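You operate a simulated robot arm through the tools that you are given. There is no shell and no other tool.

You are at the controls of a simulated two-armed robot. One attempt, no reset.

Task
Take the blue sponge and leave it on the lower shelf of the hooded bench. Put the round white tub on the middle of the black board away on the shelf under the stacker. Take the black peg on the middle of the black board and put it away on the right half of the long steel bench. Lift the green shelf rail open. Any order will do.

It is judged by the outcome, as a careful person would: the job done as asked, and still so three seconds after it is handed in. It fails if anything else is knocked over, pushed out of place, dropped, spilled or broken.

Robot
Two 7-joint arms with two-finger parallel grippers on one trunk, on a base that moves. Base frame: it is fixed to the floor where the robot stands at the start and does not move with it; the origin is under the middle of the robot, x ahead of it, y to its left, z up. Lengths are in cm, angles in degrees, forces in N, time in s.
The left shoulder is at the start at [6.2, 19.9, 107.9], the right one opposite. With the tool pointing down near the work surface each hand reaches from about 30 to 72 cm from the robot's upright axis, wherever it stands, measured 20 degrees to its own side. Places, roughly: black peg (3x3x5 cm) [40, 100, 80]; blue sponge (9x7x3 cm) [50, 20, 80]; green shelf rail [-240, -270, 130]; lower shelf of the hooded bench [-290, 150, 30]; right half of the long steel bench [-210, 560, 80]; round white tub (12x12x9 cm) [40, 70, 80]; shelf under the stacker [40, -360, 30]. Payload 1.57 kg a hand.
The tool frame of a hand sits at the grasp point between the pads (the TCP): z along the fingers, y along the line on which they close. The tips reach 3 cm beyond it. The gripper opens to 11 cm. The fingers are 2.4 cm wide and 1.2 cm thick; the gripper's body (4.8 by 11.2 cm) begins 7.8 cm behind the TCP.
Orientation is told as [roll, pitch, yaw] about the base's x, y, z axes, in that order, counted from this pose: with the fingers straight down and closing along the base's y, the tool's x points along the base's -x, its y along +y and its z along -z.

Tools
- The arms move only by the tool move_arm. It takes "left_targets", "right_targets" or both (then of equal length, played together; a hand with none holds still); each is a list of rows, each a list of 2 entries, a list of its own where there are three numbers: the shift along the tool's x, y, z in units of 100 mm (1.0 is 100 mm), then the turn, a rotation vector about the tool's x, y, z in units of 90 degrees (1.0 is 90 degrees). In form: [[[tx, ty, tz], [ax, ay, az]], ...]. A call has 1 to 20 rows; each row is the pose to reach, as a shift and turn from the pose commanded when the call began, along the tool's axes at that moment. "left_hand" and "right_hand" are, for a hand that has rows, the closure, from 0 (fully open) to 1 (shut), set as the call begins (left out, the last holds). A call with a number of a shift or a turn outside -1 to 1 is refused whole. A row lasts 0.2 s, in which the tool goes at most 5 cm and 8.6 degrees; a call with a longer step from one row to the next is refused whole, and so is a gripper value outside its range. A pose out of reach is approached as far as the arm can. The call stops where the force on the tool passes 40 N (or 10 N more than at its start, if that is more) or the arm is blocked; 0.2 s more then pass. Each finger travels about 7.2 cm/s and halts on what it meets, pressing with about 21 N; the grip force reading is that of the motor and also rises with nothing between the fingers. The clock runs only during rows and for 0.2 s after the last one: add rows that repeat a pose to give the fingers time. The reply holds the time, the measured pose of the TCP, the force on the tool along the base axes, the opening and the grip force, in the units named above and with some noise, with the torque about the TCP (base axes, N m) and any sound that the robot's microphone picked up.
- Cameras (640 x 400 px; columns grow to the right, rows downward): "scene" is now at [8.89, 5.77, 164.9]; the picture's right is [0.77, -0.63, -0.00], its down [-0.51, -0.63, -0.58] and it looks along [0.37, 0.45, -0.81] (base axes); focal length 277 px, centre (320, 200). "left" rides on the left gripper at [7, -1.6, -14.1] in its tool frame; the picture's right is [0.23, 0.97, 0.00], its down [-0.85, 0.20, -0.48] and it looks along [-0.47, 0.11, 0.88] (tool axes); focal length 222 px, centre (320, 200). "right" rides on the right gripper at [7, 1.6, -14.1] in its tool frame; the picture's right is [-0.23, 0.97, 0.00], its down [-0.85, -0.20, -0.48] and it looks along [-0.47, -0.11, 0.88] (tool axes); focal length 222 px, centre (320, 200). There is no depth. A picture from a camera that has moved, and an enlarged one, comes with that camera's place and axes in the base frame and with its lens. The place of the scene camera against the robot may be out by one fixed shift of up to 1.8 cm in any direction.
- snapshot(camera): a new picture of that camera. The clock stands still meanwhile.
- lift_body(by): slides the trunk up (or, below 0, down) by that many cm; the arms and the scene camera ride with it, the base frame stays. It gives what a move gives, with no picture.
- steer(legs): drives the robot by 1 to 6 legs, each [ahead, left, turn to the left] in cm, cm and degrees, along the robot's own axes; the way and the turn of a leg run together, so that a leg with both is an arc; at most 150 cm and 180 degrees a leg. The arms and the cameras ride along, it lands a little off, and it stops where it bumps. It gives what a move gives.
- aim_head(pan, tilt): turns the head with the scene camera to pan (to the left, within 86 degrees either way) and tilt (down, from -29 to 69), counted from straight ahead of the robot. It gives what a move gives.
- enlarge(camera, box): a new picture of the part [left, top, right, bottom] of that camera's present view, enlarged. The clock stands still meanwhile.
- sign_off(): hands the job in; it is judged then, once.

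Places have to be worked out from the pictures, the camera data and where the tool is seen. Open the grippers and draw the arms clear of the work before you hand the job in, unless the task says otherwise.

The tools are called after "Call:" as name(argument=value, ...) on one line, values as JSON. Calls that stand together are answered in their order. move_arm: Moves the arms, as the interface text tells. Its arguments: {"type":"object","properties":{"left_targets":{"type":"array"},"left_hand":{"type":"number"},"right_targets":{"type":"array"},"right_hand":{"type":"number"}},"required":[]} The other tools are called the same way: lift_body (by) moves the trunk up or down; steer (legs) drives the base; aim_head (pan, tilt) turns the head that bears the scene camera; snapshot (camera) takes a picture; enlarge (camera, box) takes an enlarged picture of a part of a camera's view; sign_off () hands the job in.

At the start:

```text
clock: 0.0
left_ee_pos: [37.79, 44.05, 111.69]
left_tcp_rot: [-0.1, 0.2, 0.0]
left_ft_force: [-0.6, 0.0, 0.0]
left_ft_torque: [0.0, 0.02, -0.01]
left_grip_width: 11.0
left_finger_force: 0.1
right_ee_pos: [31.01, 3.97, 104.05]
right_tcp_rot: [0.0, 0.1, 0.0]
right_ft_force: [0.6, -0.4, -0.7]
right_ft_torque: [0.0, 0.01, 0.01]
right_grip_width: 11.01
right_finger_force: 0.1
trunk travel left (down, up): [-67.5, 31.5]
robot x, y, heading: [-0.45, -0.21, 0.3]
head pan, tilt (commanded): [50.8, 54.1]
```

scene: 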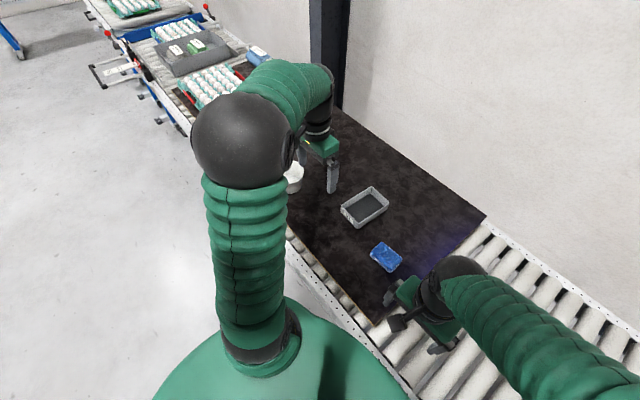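
right: 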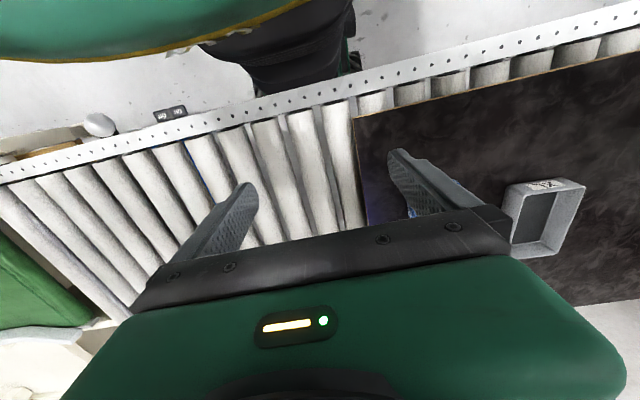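
left: 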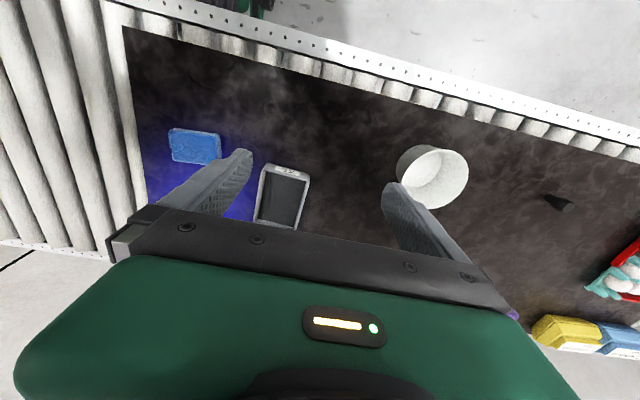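

I'll start by looking around: the sponge, tub and peg are roughly where stated. I aim the head to survey the room before moving anything.

Call:
aim_head(pan=80, tilt=20)

Call:
snapshot(camera="scene")

Call:
aim_head(pan=-60, tilt=25)

Call:
snapshot(camera="scene")

Call:
aim_head(pan=-86, tilt=10)

Call:
snapshot(camera="scene")

Call:
aim_head(pan=0, tilt=50)

Call:
snapshot(camera="scene")

```text
clock: 1.0
left_ee_pos: [37.82, 43.97, 111.76]
left_tcp_rot: [0.0, 0.0, 0.0]
left_ft_force: [0.2, 0.3, 0.4]
left_ft_torque: [0.01, 0.0, 0.03]
left_grip_width: 10.99
left_finger_force: 0.1
right_ee_pos: [30.91, 3.89, 104.07]
right_tcp_rot: [-0.1, 0.0, 0.1]
right_ft_force: [-1.0, 0.1, 0.3]
right_ft_torque: [0.03, -0.02, 0.04]
right_grip_width: 10.99
right_finger_force: 0.1
trunk travel left (down, up): [-67.5, 31.5]
robot x, y, heading: [-0.06, 0.13, 0.0]
head pan, tilt (commanded): [80.0, 20.0]
```

```text
taken
camera scene: at [5.9, 9.28, 169.98], right [0.98, -0.17, 0.0], down [-0.06, -0.34, -0.94], along [0.16, 0.92, -0.34], focal length 277 px, centre (320, 200)
```

scene: 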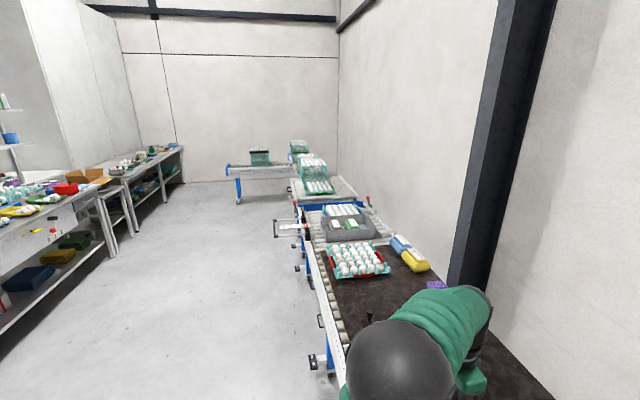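

```text
clock: 3.2
left_ee_pos: [37.71, 43.97, 111.88]
left_tcp_rot: [0.1, 0.1, -0.1]
left_ft_force: [-0.6, -0.4, -1.0]
left_ft_torque: [0.04, 0.02, 0.02]
left_grip_width: 10.99
left_finger_force: 0.1
right_ee_pos: [30.95, 3.98, 104.05]
right_tcp_rot: [0.0, 0.0, 0.0]
right_ft_force: [-0.1, -0.2, -0.1]
right_ft_torque: [0.02, -0.03, 0.02]
right_grip_width: 11.0
right_finger_force: 0.0
trunk travel left (down, up): [-67.5, 31.5]
robot x, y, heading: [0.19, 0.07, 0.2]
head pan, tilt (commanded): [-60.0, 25.0]
```

```text
taken
camera scene: at [8.88, -7.87, 169.2], right [-0.87, -0.5, 0.0], down [-0.21, 0.36, -0.91], along [0.45, -0.79, -0.42], focal length 277 px, centre (320, 200)
```

scene: 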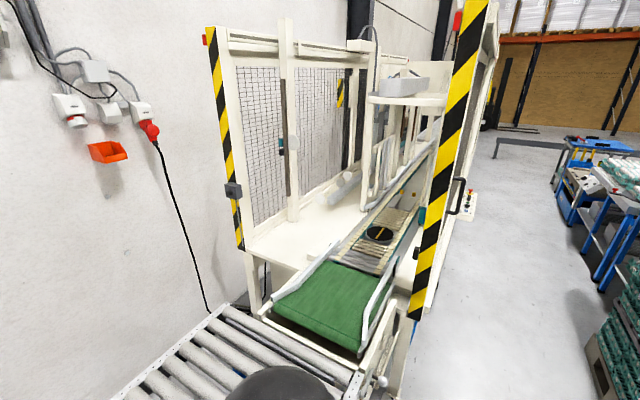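

```text
clock: 4.1
left_ee_pos: [37.68, 43.99, 111.81]
left_tcp_rot: [0.1, 0.0, 0.0]
left_ft_force: [0.1, -0.1, 0.4]
left_ft_torque: [0.0, -0.01, 0.02]
left_grip_width: 11.01
left_finger_force: 0.0
right_ee_pos: [30.96, 3.84, 104.0]
right_tcp_rot: [-0.1, 0.0, 0.0]
right_ft_force: [-0.5, 0.4, -0.4]
right_ft_torque: [-0.01, -0.01, 0.0]
right_grip_width: 10.99
right_finger_force: 0.0
trunk travel left (down, up): [-67.5, 31.5]
robot x, y, heading: [-0.33, 0.29, 0.0]
head pan, tilt (commanded): [-85.9, 10.0]
```

```text
taken
camera scene: at [4.94, -9.16, 171.64], right [-1.0, -0.07, 0.0], down [-0.01, 0.17, -0.98], along [0.07, -0.98, -0.17], focal length 277 px, centre (320, 200)
```

scene: 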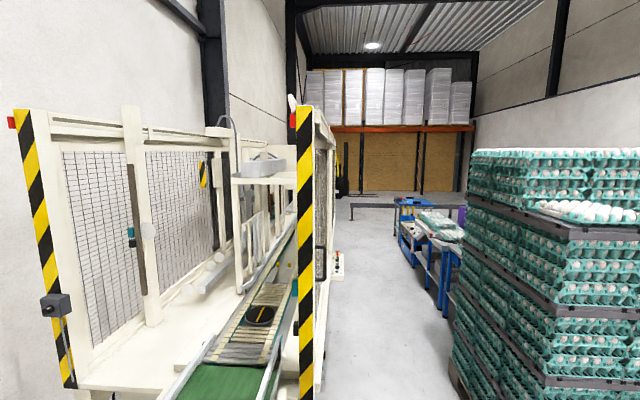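

```text
clock: 5.7
left_ee_pos: [37.8, 43.95, 111.73]
left_tcp_rot: [0.0, 0.0, -0.1]
left_ft_force: [0.1, 0.7, 0.6]
left_ft_torque: [-0.02, -0.01, -0.04]
left_grip_width: 10.99
left_finger_force: 0.0
right_ee_pos: [30.96, 4.07, 104.03]
right_tcp_rot: [0.0, 0.1, -0.1]
right_ft_force: [-0.2, -0.6, -0.4]
right_ft_torque: [-0.01, -0.02, -0.01]
right_grip_width: 11.01
right_finger_force: 0.1
trunk travel left (down, up): [-67.5, 31.5]
robot x, y, heading: [0.03, 0.09, 0.2]
head pan, tilt (commanded): [0.0, 50.0]
```

```text
taken
camera scene: at [11.97, 0.1, 165.44], right [0.0, -1.0, 0.0], down [-0.77, 0.0, -0.64], along [0.64, 0.0, -0.77], focal length 277 px, centre (320, 200)
```

scene: 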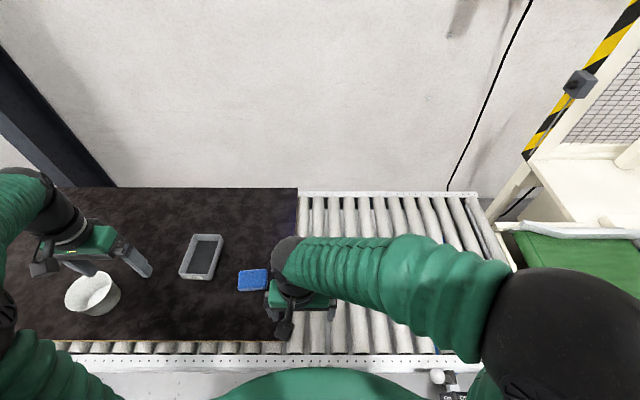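

The surroundings are cluttered, so I'll move cautiously. I take a closer look at the sponge and the board before picking.

Call:
enlarge(camera="scene", box=[160, 210, 320, 310])

Call:
aim_head(pan=0, tilt=69)

Call:
snapshot(camera="scene")

Call:
aim_head(pan=86, tilt=40)

Call:
snapshot(camera="scene")

Call:
aim_head(pan=30, tilt=50)

Call:
snapshot(camera="scene")

```text
4.00 times, centred on (240, 260) of scene
camera zoom: at [11.97, 0.1, 165.44], right [0.0, -1.0, 0.0], down [-0.77, 0.0, -0.64], along [0.64, 0.0, -0.77], focal length 1107 px, centre (640, -40)
```

zoom: 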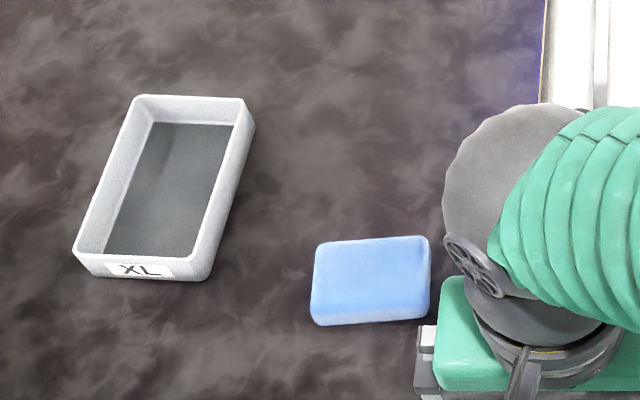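

```text
clock: 6.5
left_ee_pos: [37.78, 43.96, 111.83]
left_tcp_rot: [0.0, 0.0, 0.1]
left_ft_force: [-0.1, -1.0, -0.4]
left_ft_torque: [-0.05, 0.0, 0.01]
left_grip_width: 11.01
left_finger_force: 0.0
right_ee_pos: [30.99, 3.94, 104.01]
right_tcp_rot: [0.0, -0.1, 0.0]
right_ft_force: [-0.6, 0.9, -0.5]
right_ft_torque: [0.0, 0.0, 0.03]
right_grip_width: 11.01
right_finger_force: 0.0
trunk travel left (down, up): [-67.5, 31.5]
robot x, y, heading: [-0.4, -0.0, 0.1]
head pan, tilt (commanded): [0.0, 68.8]
```

```text
taken
camera scene: at [9.86, 0.1, 163.25], right [0.0, -1.0, 0.0], down [-0.93, 0.0, -0.36], along [0.36, 0.0, -0.93], focal length 277 px, centre (320, 200)
```

scene: 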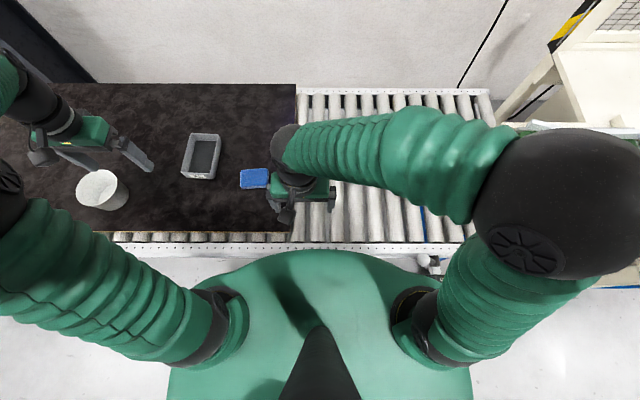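

```text
clock: 8.2
left_ee_pos: [37.88, 44.01, 111.81]
left_tcp_rot: [0.0, 0.0, 0.1]
left_ft_force: [-0.2, 0.3, -0.7]
left_ft_torque: [-0.02, -0.03, -0.01]
left_grip_width: 11.01
left_finger_force: 0.0
right_ee_pos: [30.9, 4.03, 104.05]
right_tcp_rot: [0.0, 0.0, 0.0]
right_ft_force: [0.1, -0.9, -0.4]
right_ft_torque: [-0.02, 0.0, 0.0]
right_grip_width: 10.99
right_finger_force: 0.0
trunk travel left (down, up): [-67.5, 31.5]
robot x, y, heading: [0.33, 0.0, -0.1]
head pan, tilt (commanded): [85.9, 40.0]
```

```text
taken
camera scene: at [4.87, 8.59, 166.85], right [1.0, -0.07, 0.0], down [-0.05, -0.64, -0.76], along [0.05, 0.76, -0.64], focal length 277 px, centre (320, 200)
```

scene: 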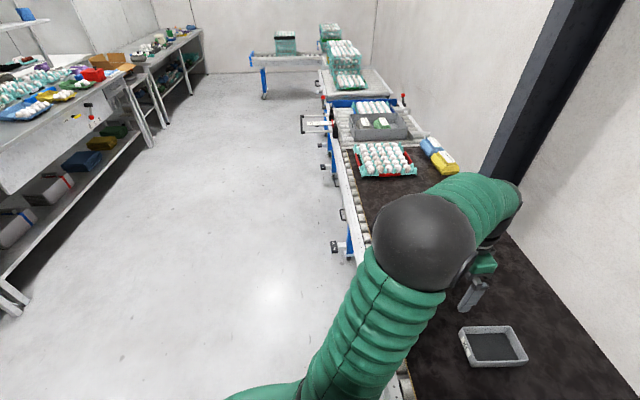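

```text
clock: 9.4
left_ee_pos: [37.78, 44.1, 111.79]
left_tcp_rot: [0.1, 0.0, 0.0]
left_ft_force: [0.5, 0.1, -0.1]
left_ft_torque: [0.03, -0.02, -0.03]
left_grip_width: 11.01
left_finger_force: 0.0
right_ee_pos: [30.91, 4.05, 103.98]
right_tcp_rot: [0.0, 0.0, 0.0]
right_ft_force: [0.1, -1.0, -0.6]
right_ft_torque: [-0.02, 0.0, -0.02]
right_grip_width: 11.0
right_finger_force: 0.0
trunk travel left (down, up): [-67.5, 31.5]
robot x, y, heading: [0.15, -0.53, -0.0]
head pan, tilt (commanded): [30.0, 50.0]
```

```text
taken
camera scene: at [10.93, 3.96, 165.43], right [0.5, -0.87, 0.0], down [-0.66, -0.38, -0.64], along [0.56, 0.32, -0.77], focal length 277 px, centre (320, 200)
```

scene: 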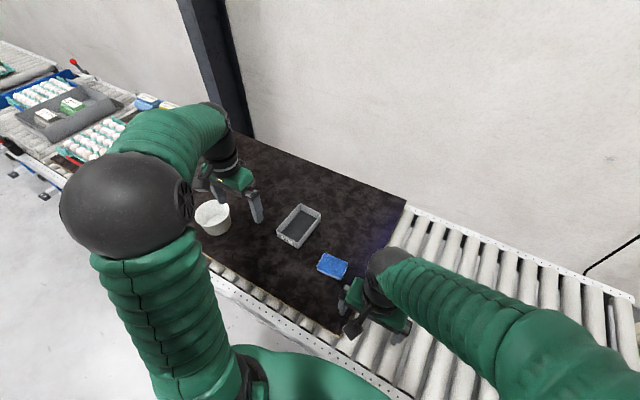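

The sponge sits near [49, 21] with its 9 cm side nearly along y. I clear the right arm to the right and tilt the left hand 45° forward so the sponge can later be slid onto a low shelf.

Call:
move_arm(left_targets=[[[0, -0.16, 0], [0, -0.083, 0]], [[0, -0.33, 0], [0, -0.167, 0]], [[0, -0.5, 0], [0, -0.25, 0]], [[0, -0.66, 0], [0, -0.333, 0]], [[0, -0.83, 0], [0, -0.417, 0]], [[0, -1.0, 0], [0, -0.5, 0]]], right_targets=[[[0, -0.16, 0], [0, 0, 0]], [[0, -0.33, 0], [0, 0, 0]], [[0, -0.5, 0], [0, 0, 0]], [[0, -0.66, 0], [0, 0, 0]], [[0, -0.83, 0], [0, 0, 0]], [[0, -1.0, 0], [0, 0, 0]]], left_hand=0, right_hand=0)

Call:
move_arm(right_targets=[[[0, -0.4, 0], [0, 0, 0]], [[0, -0.8, 0], [0, 0, 0]], [[0, -1.0, 0], [0, 0, 0]]])

Call:
snapshot(camera="left")

```text
clock: 10.8
left_ee_pos: [38.34, 34.86, 112.66]
left_tcp_rot: [-0.1, -45.0, 0.0]
left_ft_force: [0.3, 0.1, 0.0]
left_ft_torque: [0.01, 0.04, 0.02]
left_grip_width: 10.99
left_finger_force: 0.0
left hand out of reach, approached as far as the arm can: row 6
right_ee_pos: [30.8, -5.95, 103.87]
right_tcp_rot: [0.0, 0.0, 0.0]
right_ft_force: [0.9, 0.8, 0.4]
right_ft_torque: [0.0, 0.0, -0.03]
right_grip_width: 10.99
right_finger_force: 0.1
trunk travel left (down, up): [-67.5, 31.5]
robot x, y, heading: [-0.11, 0.33, 0.1]
head pan, tilt (commanded): [30.0, 50.0]
```

```text
clock: 11.6
left_ee_pos: [38.43, 34.86, 112.68]
left_tcp_rot: [-0.1, -44.9, -0.1]
left_ft_force: [-0.7, 0.0, -0.7]
left_ft_torque: [-0.02, 0.0, -0.02]
left_grip_width: 11.03
left_finger_force: 0.0
right_ee_pos: [30.8, -16.03, 103.93]
right_tcp_rot: [0.2, 0.0, 0.0]
right_ft_force: [0.3, -0.4, 1.2]
right_ft_torque: [-0.01, 0.0, -0.01]
right_grip_width: 11.0
right_finger_force: 0.0
trunk travel left (down, up): [-67.5, 31.5]
robot x, y, heading: [-0.11, 0.29, 0.0]
head pan, tilt (commanded): [30.0, 50.0]
```

```text
taken
camera left: at [23.32, 33.09, 117.81], right [-0.16, 0.97, -0.16], down [0.27, 0.2, 0.94], along [0.95, 0.11, -0.29], focal length 222 px, centre (320, 200)
```

left: 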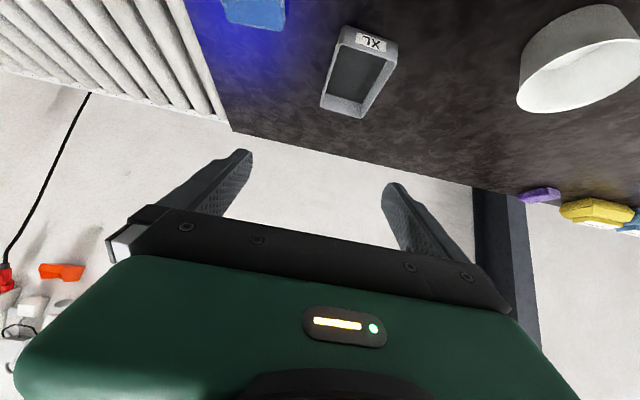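

At 45° tilt the arm is too folded this close to the body, so I back the robot up about 16 cm, which also clears the brackets under the conveyor.

Call:
steer(legs=[[-16, 0, 0]])

Call:
move_arm(left_targets=[[[-0.1, -0.2, 0.25], [0, 0, 0]], [[-0.2, -0.5, 0.5], [0, 0, 0]], [[-0.2, -0.8, 0.8], [0, 0, 0]], [[-0.2, -1.0, 1.0], [0, 0, 0]]])

Call:
snapshot(camera="left")

Call:
snapshot(camera="scene")

```text
clock: 13.0
left_ee_pos: [23.04, 34.85, 112.55]
left_tcp_rot: [0.0, -44.7, -0.1]
left_ft_force: [0.2, -0.6, -0.3]
left_ft_torque: [0.0, 0.0, -0.03]
left_grip_width: 11.0
left_finger_force: 0.0
right_ee_pos: [15.35, -15.85, 103.93]
right_tcp_rot: [0.0, 0.3, -0.1]
right_ft_force: [0.5, -0.3, -0.4]
right_ft_torque: [0.0, 0.03, 0.0]
right_grip_width: 11.01
right_finger_force: 0.1
trunk travel left (down, up): [-67.5, 31.5]
robot x, y, heading: [-15.77, 0.11, 0.1]
head pan, tilt (commanded): [30.0, 50.0]
```

```text
clock: 14.0
left_ee_pos: [31.54, 24.91, 107.21]
left_tcp_rot: [0.0, -44.7, -0.3]
left_ft_force: [0.2, 0.5, -0.4]
left_ft_torque: [0.02, 0.0, 0.0]
left_grip_width: 11.02
left_finger_force: 0.2
right_ee_pos: [15.16, -16.01, 103.85]
right_tcp_rot: [0.0, 0.0, -0.2]
right_ft_force: [1.6, -0.3, 0.1]
right_ft_torque: [0.01, -0.01, -0.01]
right_grip_width: 11.01
right_finger_force: 0.0
trunk travel left (down, up): [-67.5, 31.5]
robot x, y, heading: [-15.74, 0.0, -0.3]
head pan, tilt (commanded): [30.0, 50.0]
```

```text
taken
camera left: at [16.49, 23.27, 112.34], right [-0.16, 0.97, -0.16], down [0.27, 0.2, 0.94], along [0.95, 0.1, -0.3], focal length 222 px, centre (320, 200)
```

left: 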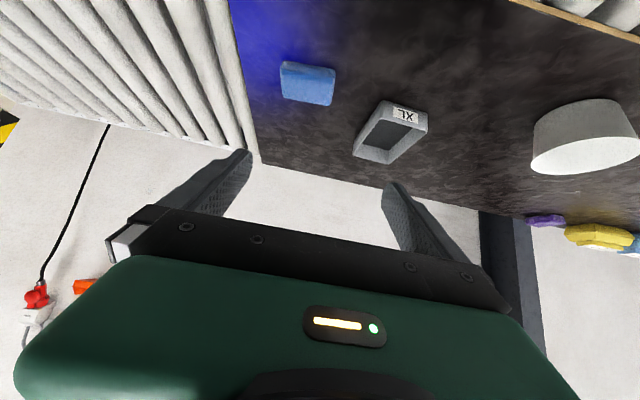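

```text
taken
camera scene: at [-4.61, 3.67, 165.43], right [0.5, -0.87, 0.0], down [-0.67, -0.38, -0.64], along [0.56, 0.32, -0.77], focal length 277 px, centre (320, 200)
```

scene: 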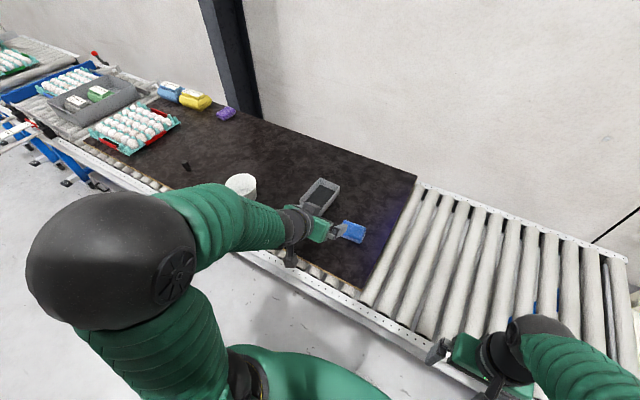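

The sponge is now visible in the left hand camera. I enlarge it for a precise fix.

Call:
enlarge(camera="left", box=[260, 40, 360, 120])

```text
5.00 times, centred on (310, 80) of left
camera zoom: at [16.49, 23.27, 112.34], right [-0.16, 0.97, -0.16], down [0.27, 0.2, 0.94], along [0.95, 0.1, -0.3], focal length 1111 px, centre (370, 800)
```

zoom: 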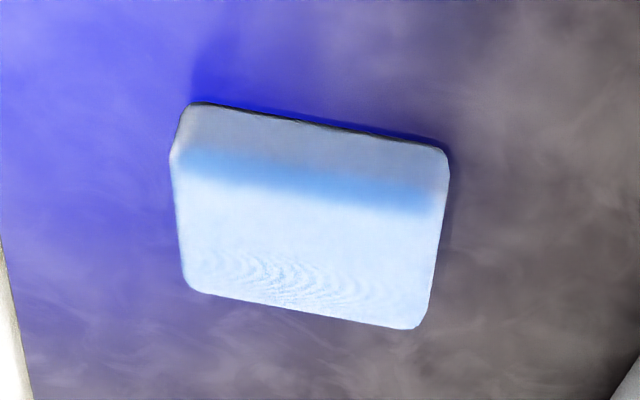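

I estimate the sponge centre at about [50.3, 21.3], yawed +6°, on a board at about z 79. I move toward a pre-grasp behind and above it, with that yaw.

Call:
move_arm(left_targets=[[[0.09, -0.07, 0.33], [-0.016, 0, -0.016]], [[0.18, -0.14, 0.67], [-0.031, 0, -0.031]], [[0.27, -0.21, 1.0], [-0.047, 0, -0.047]]])

Call:
move_arm(left_targets=[[[0.09, -0.04, 0.33], [0, 0, 0]], [[0.18, -0.07, 0.67], [0, 0, 0]], [[0.27, -0.1, 1.0], [0, 0, 0]]])

Call:
snapshot(camera="left")

```text
clock: 14.8
left_ee_pos: [36.36, 22.38, 97.98]
left_tcp_rot: [0.2, -44.9, 5.7]
left_ft_force: [0.3, -0.2, 0.6]
left_ft_torque: [0.01, 0.03, 0.02]
left_grip_width: 11.0
left_finger_force: 0.1
right_ee_pos: [15.19, -16.15, 103.87]
right_tcp_rot: [0.2, 0.0, -0.1]
right_ft_force: [0.1, 0.0, 0.2]
right_ft_torque: [0.04, 0.02, 0.03]
right_grip_width: 10.99
right_finger_force: 0.0
trunk travel left (down, up): [-67.5, 31.5]
robot x, y, heading: [-15.75, -0.1, -0.2]
head pan, tilt (commanded): [30.0, 50.0]
```

```text
clock: 15.8
left_ee_pos: [42.01, 26.84, 89.85]
left_tcp_rot: [-2.3, -46.2, 13.2]
left_ft_force: [0.3, 0.4, -0.8]
left_ft_torque: [0.01, -0.03, 0.03]
left_grip_width: 11.01
left_finger_force: 0.0
right_ee_pos: [14.96, -15.9, 103.76]
right_tcp_rot: [-0.1, 0.0, -0.2]
right_ft_force: [0.4, 0.2, -0.4]
right_ft_torque: [0.02, -0.01, 0.02]
right_grip_width: 10.98
right_finger_force: 0.1
trunk travel left (down, up): [-67.5, 31.5]
robot x, y, heading: [-15.85, -0.09, -0.3]
head pan, tilt (commanded): [30.0, 50.0]
stopped in row 3 (left hand): the arm was blocked; the commanded pose is now the measured one
```

```text
taken
camera left: at [27.37, 22.33, 94.71], right [-0.35, 0.92, -0.19], down [0.19, 0.27, 0.94], along [0.92, 0.29, -0.27], focal length 222 px, centre (320, 200)
```

left: 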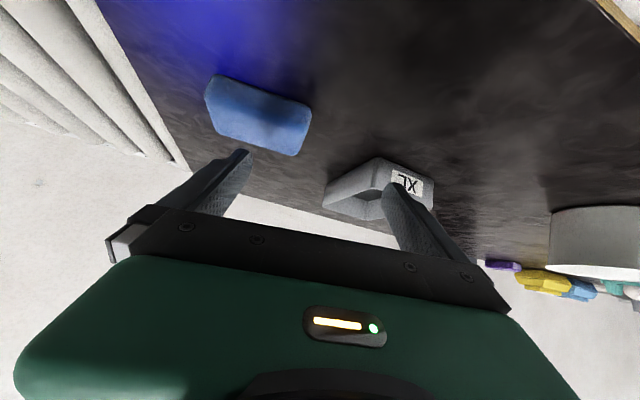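

The arm was blocked with no force on the tool, so the elbow or forearm probably touched something. I check with the scene camera.

Call:
snapshot(camera="scene")

Call:
aim_head(pan=45, tilt=69)

Call:
snapshot(camera="scene")

Call:
snapshot(camera="right")

```text
taken
camera scene: at [-4.73, 3.74, 165.22], right [0.5, -0.87, 0.0], down [-0.67, -0.38, -0.64], along [0.56, 0.32, -0.77], focal length 277 px, centre (320, 200)
```

scene: 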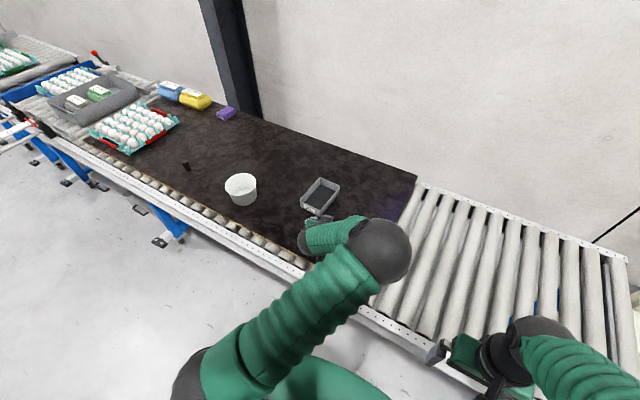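

```text
clock: 16.6
left_ee_pos: [41.9, 27.04, 89.76]
left_tcp_rot: [-1.9, -46.1, 13.0]
left_ft_force: [-0.9, 0.2, -0.3]
left_ft_torque: [0.0, -0.02, -0.02]
left_grip_width: 11.0
left_finger_force: 0.0
right_ee_pos: [15.12, -15.98, 103.83]
right_tcp_rot: [0.0, 0.0, 0.0]
right_ft_force: [0.5, 1.0, 0.0]
right_ft_torque: [-0.03, -0.02, -0.03]
right_grip_width: 10.99
right_finger_force: 0.0
trunk travel left (down, up): [-67.5, 31.5]
robot x, y, heading: [-15.57, 0.04, -0.2]
head pan, tilt (commanded): [45.0, 68.8]
```

```text
taken
camera scene: at [-7.39, 3.79, 163.17], right [0.71, -0.71, 0.0], down [-0.66, -0.66, -0.36], along [0.26, 0.26, -0.93], focal length 277 px, centre (320, 200)
```

scene: 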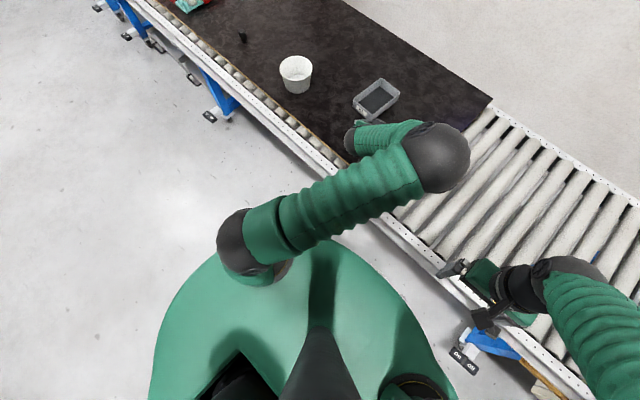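

```text
taken
camera right: at [8.1, -14.3, 118.04], right [0.23, 0.97, 0.0], down [0.85, -0.2, 0.48], along [0.47, -0.11, -0.88], focal length 222 px, centre (320, 200)
```

right: 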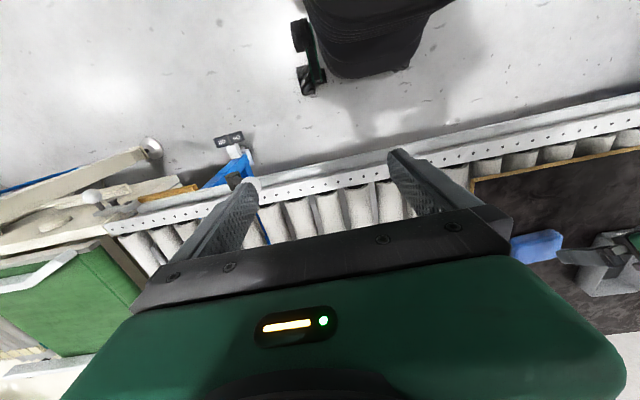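

The left elbow has swung inward over the top. I retract along the approach direction and see whether the elbow comes back out.

Call:
move_arm(left_targets=[[[-0.1, 0, -0.3], [0, 0, 0]], [[-0.2, 0, -0.6], [0, 0, 0]], [[-0.27, 0, -1.0], [0, 0, 0]]])

Call:
snapshot(camera="scene")

```text
clock: 17.3
left_ee_pos: [36.01, 36.49, 96.13]
left_tcp_rot: [-0.5, -46.2, 23.4]
left_ft_force: [0.9, 0.2, -0.9]
left_ft_torque: [0.06, -0.02, 0.01]
left_grip_width: 11.0
left_finger_force: 0.0
right_ee_pos: [14.83, -15.74, 104.08]
right_tcp_rot: [0.0, -0.2, 0.0]
right_ft_force: [-0.7, -0.2, -0.2]
right_ft_torque: [-0.03, 0.01, -0.01]
right_grip_width: 11.0
right_finger_force: 0.1
trunk travel left (down, up): [-67.5, 31.5]
robot x, y, heading: [-15.64, 0.18, 0.1]
head pan, tilt (commanded): [45.0, 68.8]
stopped in row 3 (left hand): the arm was blocked; the commanded pose is now the measured one
```

```text
taken
camera scene: at [-7.58, 3.95, 163.21], right [0.71, -0.71, 0.0], down [-0.66, -0.66, -0.36], along [0.26, 0.26, -0.93], focal length 277 px, centre (320, 200)
```

scene: 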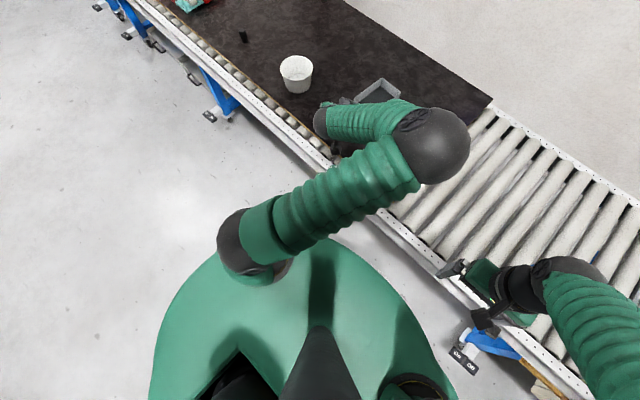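

I'll back up farther so the tilted hand works at a more extended, natural reach, then re-extend the arm and watch the elbow.

Call:
steer(legs=[[-14, 0, 0]])

Call:
move_arm(left_targets=[[[-0.29, 0.07, -0.04], [0, 0, 0]], [[-0.58, 0.14, -0.08], [0, 0, 0]], [[-0.87, 0.21, -0.11], [0, 0, 0]]])

Call:
snapshot(camera="scene")

```text
clock: 18.6
left_ee_pos: [22.57, 35.98, 96.09]
left_tcp_rot: [-0.8, -46.0, 23.3]
left_ft_force: [-0.2, -0.3, -0.2]
left_ft_torque: [-0.04, 0.0, 0.01]
left_grip_width: 11.01
left_finger_force: 0.0
right_ee_pos: [1.24, -16.04, 104.07]
right_tcp_rot: [0.0, -0.1, -0.3]
right_ft_force: [0.0, -0.5, -0.1]
right_ft_torque: [0.0, 0.02, 0.01]
right_grip_width: 11.01
right_finger_force: 0.1
trunk travel left (down, up): [-67.5, 31.5]
robot x, y, heading: [-29.27, 0.09, -0.4]
head pan, tilt (commanded): [45.0, 68.8]
```

```text
clock: 19.4
left_ee_pos: [26.1, 39.97, 103.38]
left_tcp_rot: [-0.9, -46.1, 23.7]
left_ft_force: [0.2, 1.5, 0.5]
left_ft_torque: [0.0, 0.02, 0.0]
left_grip_width: 10.99
left_finger_force: 0.1
right_ee_pos: [0.81, -15.9, 104.19]
right_tcp_rot: [0.0, -0.2, -0.3]
right_ft_force: [-0.2, -0.4, 0.7]
right_ft_torque: [0.0, 0.01, 0.0]
right_grip_width: 10.99
right_finger_force: 0.0
trunk travel left (down, up): [-67.5, 31.5]
robot x, y, heading: [-29.71, 0.16, -0.3]
head pan, tilt (commanded): [45.0, 68.8]
```

```text
taken
camera scene: at [-21.44, 3.94, 163.27], right [0.7, -0.71, 0.0], down [-0.66, -0.66, -0.36], along [0.26, 0.25, -0.93], focal length 277 px, centre (320, 200)
```

scene: 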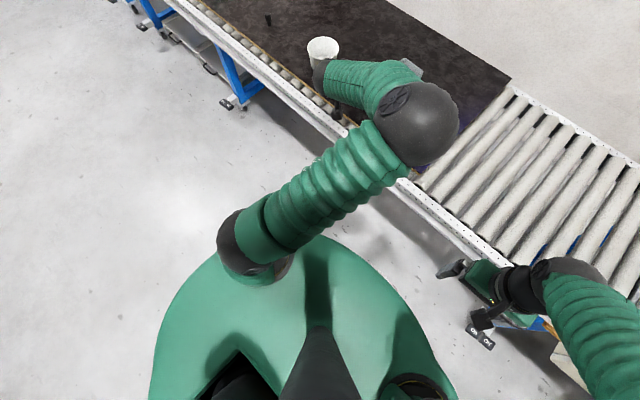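

The arm moves freely again. I extend it forward while turning the yaw back toward 6°.

Call:
move_arm(left_targets=[[[-0.23, -0.23, 0.14], [0.047, 0, 0.046]], [[-0.46, -0.45, 0.29], [0.094, 0, 0.091]], [[-0.7, -0.68, 0.43], [0.141, 0, 0.137]]])

Call:
move_arm(left_targets=[[[-0.24, -0.13, 0.23], [0, 0, 0]], [[-0.48, -0.26, 0.46], [0, 0, 0]], [[-0.72, -0.4, 0.69], [0, 0, 0]]])

Call:
snapshot(camera="scene")

```text
clock: 20.2
left_ee_pos: [36.37, 36.89, 105.13]
left_tcp_rot: [-0.7, -46.1, 5.8]
left_ft_force: [-0.4, 0.4, 0.7]
left_ft_torque: [-0.01, -0.02, 0.0]
left_grip_width: 10.99
left_finger_force: 0.1
right_ee_pos: [0.97, -15.87, 104.03]
right_tcp_rot: [0.1, 0.0, -0.3]
right_ft_force: [0.3, 0.1, -0.1]
right_ft_torque: [0.01, 0.02, 0.01]
right_grip_width: 11.01
right_finger_force: 0.0
trunk travel left (down, up): [-67.5, 31.5]
robot x, y, heading: [-29.34, 0.19, -0.6]
head pan, tilt (commanded): [45.0, 68.8]
```

```text
clock: 21.0
left_ee_pos: [46.5, 33.83, 105.62]
left_tcp_rot: [-0.8, -46.3, 5.8]
left_ft_force: [-0.1, 0.0, -0.7]
left_ft_torque: [0.01, -0.03, -0.03]
left_grip_width: 10.99
left_finger_force: 0.1
right_ee_pos: [0.97, -15.9, 104.04]
right_tcp_rot: [0.0, -0.1, -0.3]
right_ft_force: [-0.2, -0.6, 0.6]
right_ft_torque: [-0.01, 0.0, -0.01]
right_grip_width: 11.01
right_finger_force: 0.0
trunk travel left (down, up): [-67.5, 31.5]
robot x, y, heading: [-29.58, 0.09, -0.4]
head pan, tilt (commanded): [45.0, 68.8]
```

```text
taken
camera scene: at [-21.1, 3.94, 163.24], right [0.7, -0.71, 0.0], down [-0.66, -0.66, -0.36], along [0.25, 0.25, -0.93], focal length 277 px, centre (320, 200)
```

scene: 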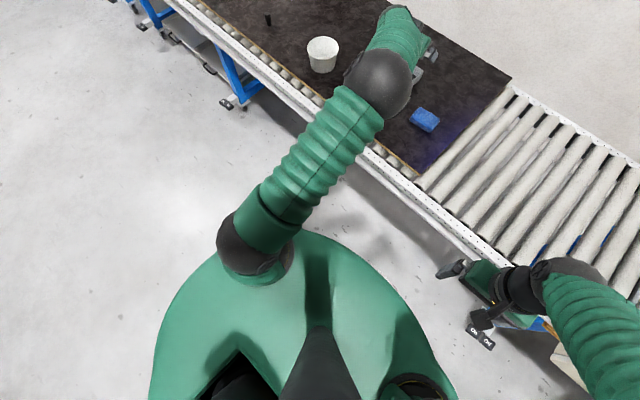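

Good posture now: natural elbow, hand at [46.5, 33.8, 105.6]. I bring it over to just behind and above the sponge.

Call:
move_arm(left_targets=[[[0.21, -0.26, 0.07], [0, 0, 0]], [[0.42, -0.52, 0.14], [0, 0, 0]], [[0.63, -0.78, 0.21], [0, 0, 0]]])

Call:
move_arm(left_targets=[[[0.26, -0.16, 0.16], [0, 0, 0]], [[0.53, -0.32, 0.31], [0, 0, 0]], [[0.79, -0.48, 0.47], [0, 0, 0]]])

Call:
snapshot(camera="scene")

Call:
snapshot(camera="left")

```text
clock: 21.8
left_ee_pos: [44.31, 25.67, 99.86]
left_tcp_rot: [-0.7, -46.3, 5.7]
left_ft_force: [0.1, -0.3, -0.3]
left_ft_torque: [0.0, 0.02, 0.04]
left_grip_width: 10.99
left_finger_force: 0.0
right_ee_pos: [0.81, -15.79, 104.15]
right_tcp_rot: [-0.1, -0.1, -0.3]
right_ft_force: [0.0, 0.4, 0.4]
right_ft_torque: [0.02, -0.01, 0.01]
right_grip_width: 11.01
right_finger_force: 0.1
trunk travel left (down, up): [-67.5, 31.5]
robot x, y, heading: [-29.65, 0.2, -0.3]
head pan, tilt (commanded): [45.0, 68.8]
```

```text
clock: 22.6
left_ee_pos: [42.68, 20.67, 90.58]
left_tcp_rot: [-0.7, -46.3, 5.7]
left_ft_force: [0.1, -0.8, 0.6]
left_ft_torque: [0.02, -0.01, -0.01]
left_grip_width: 11.0
left_finger_force: 0.0
right_ee_pos: [0.93, -15.91, 103.98]
right_tcp_rot: [0.0, -0.1, -0.3]
right_ft_force: [-0.3, -0.1, -0.4]
right_ft_torque: [0.02, 0.01, -0.03]
right_grip_width: 10.99
right_finger_force: 0.0
trunk travel left (down, up): [-67.5, 31.5]
robot x, y, heading: [-29.85, 0.01, -0.4]
head pan, tilt (commanded): [45.0, 68.8]
```

```text
taken
camera scene: at [-21.13, 3.82, 163.24], right [0.7, -0.71, 0.0], down [-0.66, -0.66, -0.36], along [0.25, 0.26, -0.93], focal length 277 px, centre (320, 200)
```

scene: 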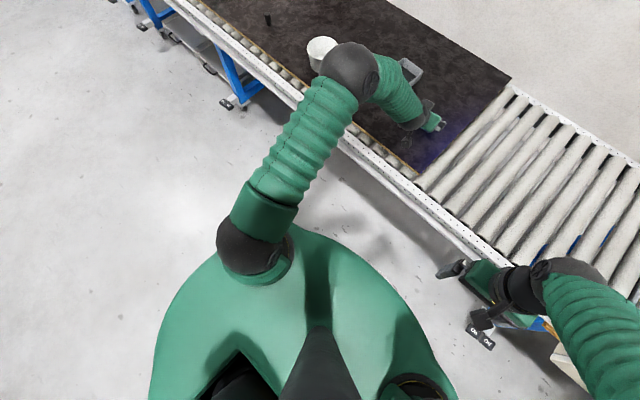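

```text
taken
camera left: at [27.65, 17.61, 95.38], right [-0.24, 0.95, -0.17], down [0.23, 0.23, 0.95], along [0.94, 0.19, -0.27], focal length 222 px, centre (320, 200)
```

left: 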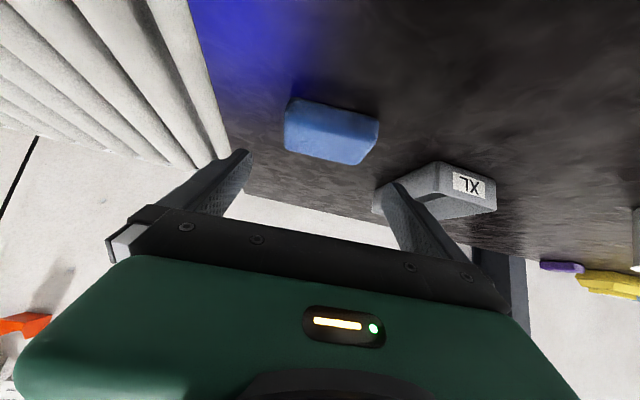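

Elbow is out of the way. I zoom on the sponge between the fingers for final alignment.

Call:
enlarge(camera="left", box=[240, 70, 400, 170])

```text
4.00 times, centred on (320, 120) of left
camera zoom: at [27.65, 17.61, 95.38], right [-0.24, 0.95, -0.17], down [0.23, 0.23, 0.95], along [0.94, 0.19, -0.27], focal length 888 px, centre (320, 520)
```

zoom: 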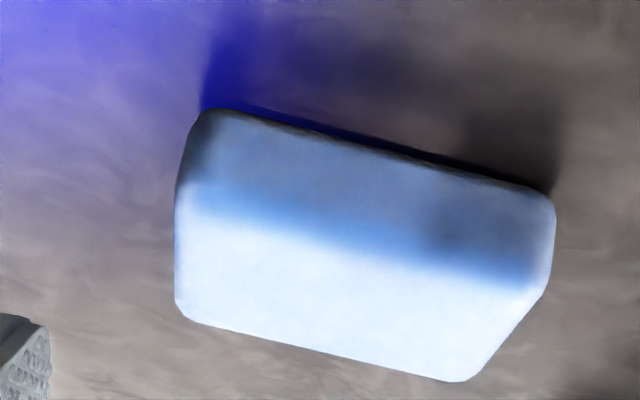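

Sponge centre refined to about [50.0, 21.6], top at about z 82.6. I approach most of the way and check the finger straddle.

Call:
move_arm(left_targets=[[[0.05, 0.01, 0.25], [0, 0, 0]], [[0.11, 0.02, 0.45], [0, 0, 0]], [[0.14, 0.03, 0.6], [0, 0, 0]]])

Call:
snapshot(camera="left")

```text
clock: 23.4
left_ee_pos: [45.84, 21.32, 85.88]
left_tcp_rot: [-0.8, -46.3, 5.7]
left_ft_force: [-0.1, 0.3, 0.3]
left_ft_torque: [-0.01, 0.03, -0.01]
left_grip_width: 10.99
left_finger_force: 0.1
right_ee_pos: [1.04, -15.99, 104.11]
right_tcp_rot: [0.1, -0.1, -0.4]
right_ft_force: [-0.7, 0.6, 0.6]
right_ft_torque: [0.03, 0.02, 0.02]
right_grip_width: 10.99
right_finger_force: 0.1
trunk travel left (down, up): [-67.5, 31.5]
robot x, y, heading: [-29.77, 0.12, -0.4]
head pan, tilt (commanded): [45.0, 68.8]
```

```text
taken
camera left: at [30.84, 18.24, 90.59], right [-0.24, 0.95, -0.17], down [0.22, 0.23, 0.95], along [0.94, 0.19, -0.27], focal length 222 px, centre (320, 200)
```

left: 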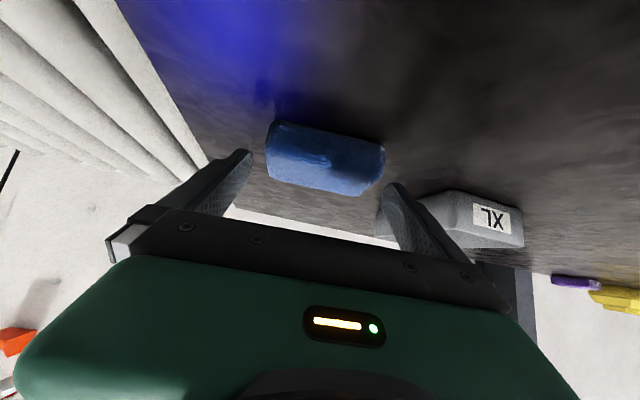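

The fingers straddle the sponge symmetrically. I go the rest of the way in to z≈83.

Call:
move_arm(left_targets=[[[0.02, 0, 0.19], [0, 0, 0]], [[0.04, 0, 0.38], [0, 0, 0]]])

Call:
snapshot(camera="left")

```text
clock: 24.0
left_ee_pos: [47.85, 21.25, 84.02]
left_tcp_rot: [-0.4, -47.4, 5.6]
left_ft_force: [-30.9, -0.2, 40.7]
left_ft_torque: [2.38, 0.59, 1.85]
left_grip_width: 10.99
left_finger_force: 0.0
right_ee_pos: [-0.14, -16.42, 104.38]
right_tcp_rot: [0.2, -0.7, -0.2]
right_ft_force: [-0.3, 0.9, 0.0]
right_ft_torque: [-0.02, 0.03, 0.02]
right_grip_width: 10.98
right_finger_force: 0.1
trunk travel left (down, up): [-67.5, 31.5]
robot x, y, heading: [-30.11, 0.23, -0.1]
head pan, tilt (commanded): [45.0, 68.8]
```

```text
taken
camera left: at [32.71, 18.23, 88.49], right [-0.24, 0.95, -0.17], down [0.21, 0.22, 0.95], along [0.95, 0.2, -0.25], focal length 222 px, centre (320, 200)
```

left: 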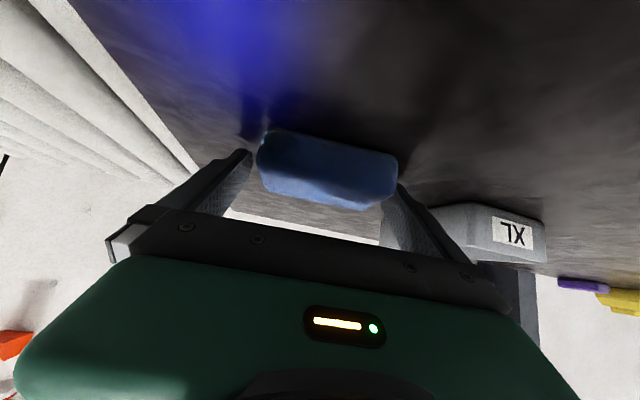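

The tips met something at 50 N with contact at the left (+y) finger. I zoom to see whether it is the board or the sponge's end.

Call:
enlarge(camera="left", box=[220, 100, 440, 240])

```text
2.86 times, centred on (330, 170) of left
camera zoom: at [32.71, 18.23, 88.49], right [-0.24, 0.95, -0.17], down [0.21, 0.22, 0.95], along [0.95, 0.2, -0.25], focal length 635 px, centre (291, 286)
```

zoom: 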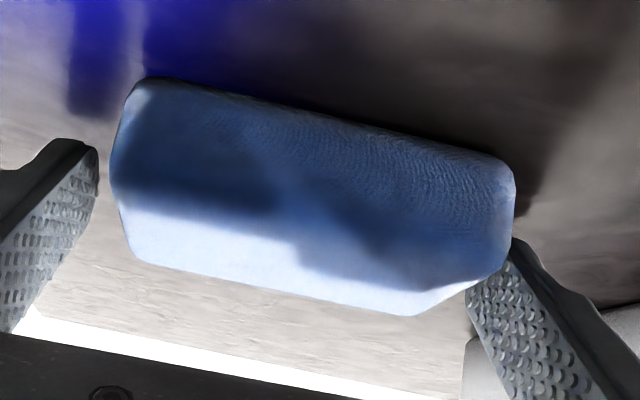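

By triangulation and contact the board top is at z≈81, so the finger tip is on the board. I back off to about 0.3 cm above it, shift 0.3 cm to +y, and check.

Call:
move_arm(left_targets=[[[-0.073, 0.03, -0.111], [0, 0, 0]], [[-0.073, 0.03, -0.111], [0, 0, 0]]])

Call:
enlarge(camera="left", box=[220, 100, 440, 240])

```text
clock: 24.6
left_ee_pos: [48.03, 21.53, 84.11]
left_tcp_rot: [-0.8, -46.1, 5.5]
left_ft_force: [0.5, 0.2, 0.9]
left_ft_torque: [0.03, 0.12, 0.04]
left_grip_width: 10.85
left_finger_force: 0.1
right_ee_pos: [0.66, -16.12, 104.09]
right_tcp_rot: [0.2, -0.1, -0.3]
right_ft_force: [0.8, 0.2, 0.3]
right_ft_torque: [-0.04, -0.01, 0.02]
right_grip_width: 11.0
right_finger_force: 0.1
trunk travel left (down, up): [-67.5, 31.5]
robot x, y, heading: [-29.47, -0.0, -0.5]
head pan, tilt (commanded): [45.0, 68.8]
```

```text
2.86 times, centred on (330, 170) of left
camera zoom: at [32.99, 18.58, 88.85], right [-0.24, 0.95, -0.17], down [0.23, 0.23, 0.95], along [0.94, 0.19, -0.27], focal length 635 px, centre (291, 286)
```

zoom: 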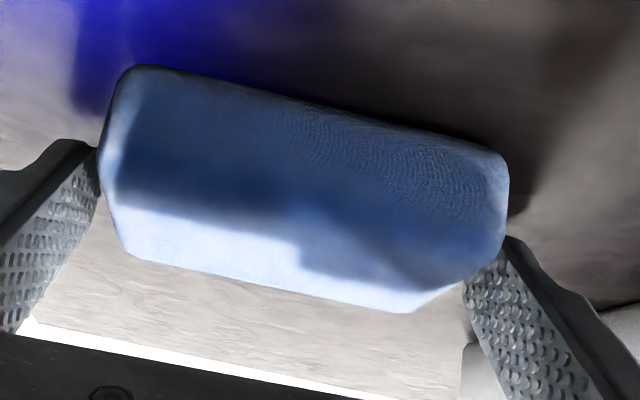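

No contact force now and the sponge lies between both pads. I close the left gripper.

Call:
move_arm(left_targets=[[[0, 0, 0], [0, 0, 0]], [[0, 0, 0], [0, 0, 0]], [[0, 0, 0], [0, 0, 0]], [[0, 0, 0], [0, 0, 0]], [[0, 0, 0], [0, 0, 0]]], left_hand=1)

Call:
snapshot(camera="left")

```text
clock: 25.8
left_ee_pos: [48.18, 21.79, 84.1]
left_tcp_rot: [-0.7, -46.3, 5.7]
left_ft_force: [-0.3, 2.2, 4.0]
left_ft_torque: [0.18, -0.04, 0.03]
left_grip_width: 8.93
left_finger_force: 21.2
right_ee_pos: [0.84, -15.9, 103.95]
right_tcp_rot: [0.1, -0.2, -0.3]
right_ft_force: [-1.3, 0.2, 0.0]
right_ft_torque: [-0.01, -0.04, 0.03]
right_grip_width: 11.0
right_finger_force: 0.1
trunk travel left (down, up): [-67.5, 31.5]
robot x, y, heading: [-29.32, -0.06, -0.8]
head pan, tilt (commanded): [45.0, 68.8]
```

```text
taken
camera left: at [33.18, 18.74, 88.83], right [-0.24, 0.95, -0.17], down [0.23, 0.23, 0.95], along [0.94, 0.19, -0.27], focal length 222 px, centre (320, 200)
```

left: 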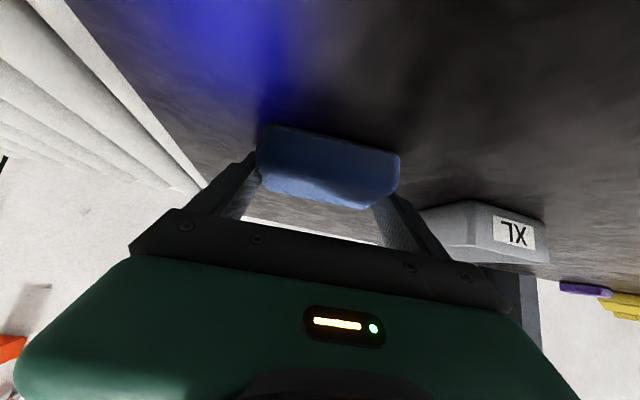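

Sponge gripped at 8.9 cm width. I lift it straight up.

Call:
move_arm(left_targets=[[[-0.18, 0, -0.17], [0, 0, 0]], [[-0.36, 0, -0.35], [0, 0, 0]], [[-0.54, 0, -0.52], [0, 0, 0]], [[-0.72, 0, -0.69], [0, 0, 0]]])

Call:
move_arm(left_targets=[[[-0.18, 0, -0.17], [0, 0, 0]], [[-0.36, 0, -0.35], [0, 0, 0]], [[-0.54, 0, -0.52], [0, 0, 0]], [[-0.72, 0, -0.69], [0, 0, 0]]])

Call:
snapshot(camera="left")

Call:
snapshot(camera="scene")

```text
clock: 26.8
left_ee_pos: [48.14, 21.77, 94.16]
left_tcp_rot: [-0.8, -46.2, 5.8]
left_ft_force: [0.7, 0.1, -1.2]
left_ft_torque: [0.01, 0.01, 0.01]
left_grip_width: 8.94
left_finger_force: 20.9
right_ee_pos: [0.9, -15.99, 103.99]
right_tcp_rot: [0.0, -0.2, -0.4]
right_ft_force: [0.6, 0.7, -0.4]
right_ft_torque: [-0.01, -0.02, 0.0]
right_grip_width: 11.01
right_finger_force: 0.1
trunk travel left (down, up): [-67.5, 31.5]
robot x, y, heading: [-29.95, -0.08, -0.4]
head pan, tilt (commanded): [45.0, 68.8]
```

```text
clock: 27.8
left_ee_pos: [48.15, 22.09, 104.06]
left_tcp_rot: [-0.8, -46.4, 5.7]
left_ft_force: [-0.1, 0.8, -0.8]
left_ft_torque: [0.0, -0.02, 0.02]
left_grip_width: 8.95
left_finger_force: 20.9
right_ee_pos: [0.9, -16.05, 104.14]
right_tcp_rot: [-0.1, -0.2, -0.3]
right_ft_force: [-0.2, 0.8, 0.5]
right_ft_torque: [0.02, 0.01, 0.0]
right_grip_width: 11.01
right_finger_force: 0.2
trunk travel left (down, up): [-67.5, 31.5]
robot x, y, heading: [-29.43, -0.15, -0.5]
head pan, tilt (commanded): [45.0, 68.8]
```

```text
taken
camera left: at [33.12, 18.91, 108.96], right [-0.24, 0.95, -0.17], down [0.23, 0.23, 0.95], along [0.94, 0.19, -0.27], focal length 222 px, centre (320, 200)
```

left: 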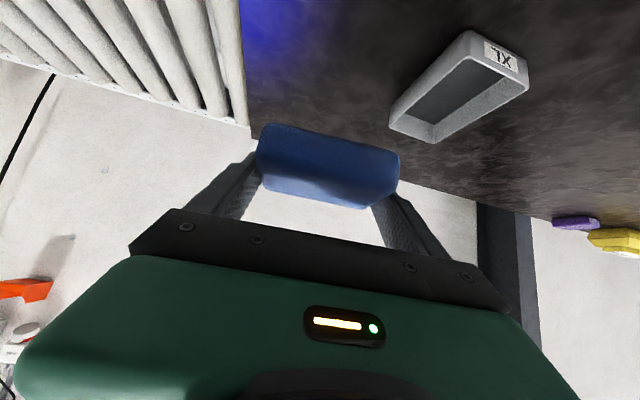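

```text
taken
camera scene: at [-21.29, 3.84, 163.24], right [0.7, -0.71, 0.0], down [-0.66, -0.66, -0.36], along [0.26, 0.26, -0.93], focal length 277 px, centre (320, 200)
```

scene: 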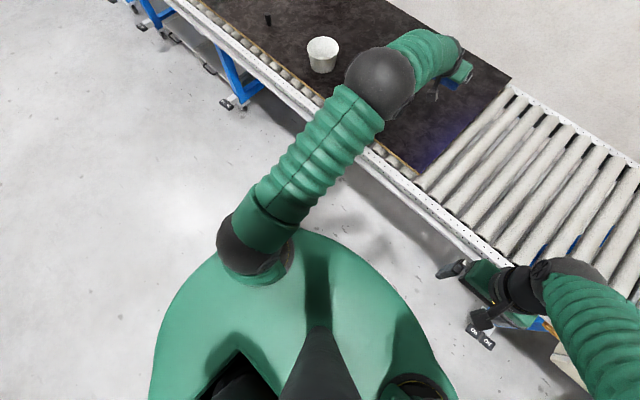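

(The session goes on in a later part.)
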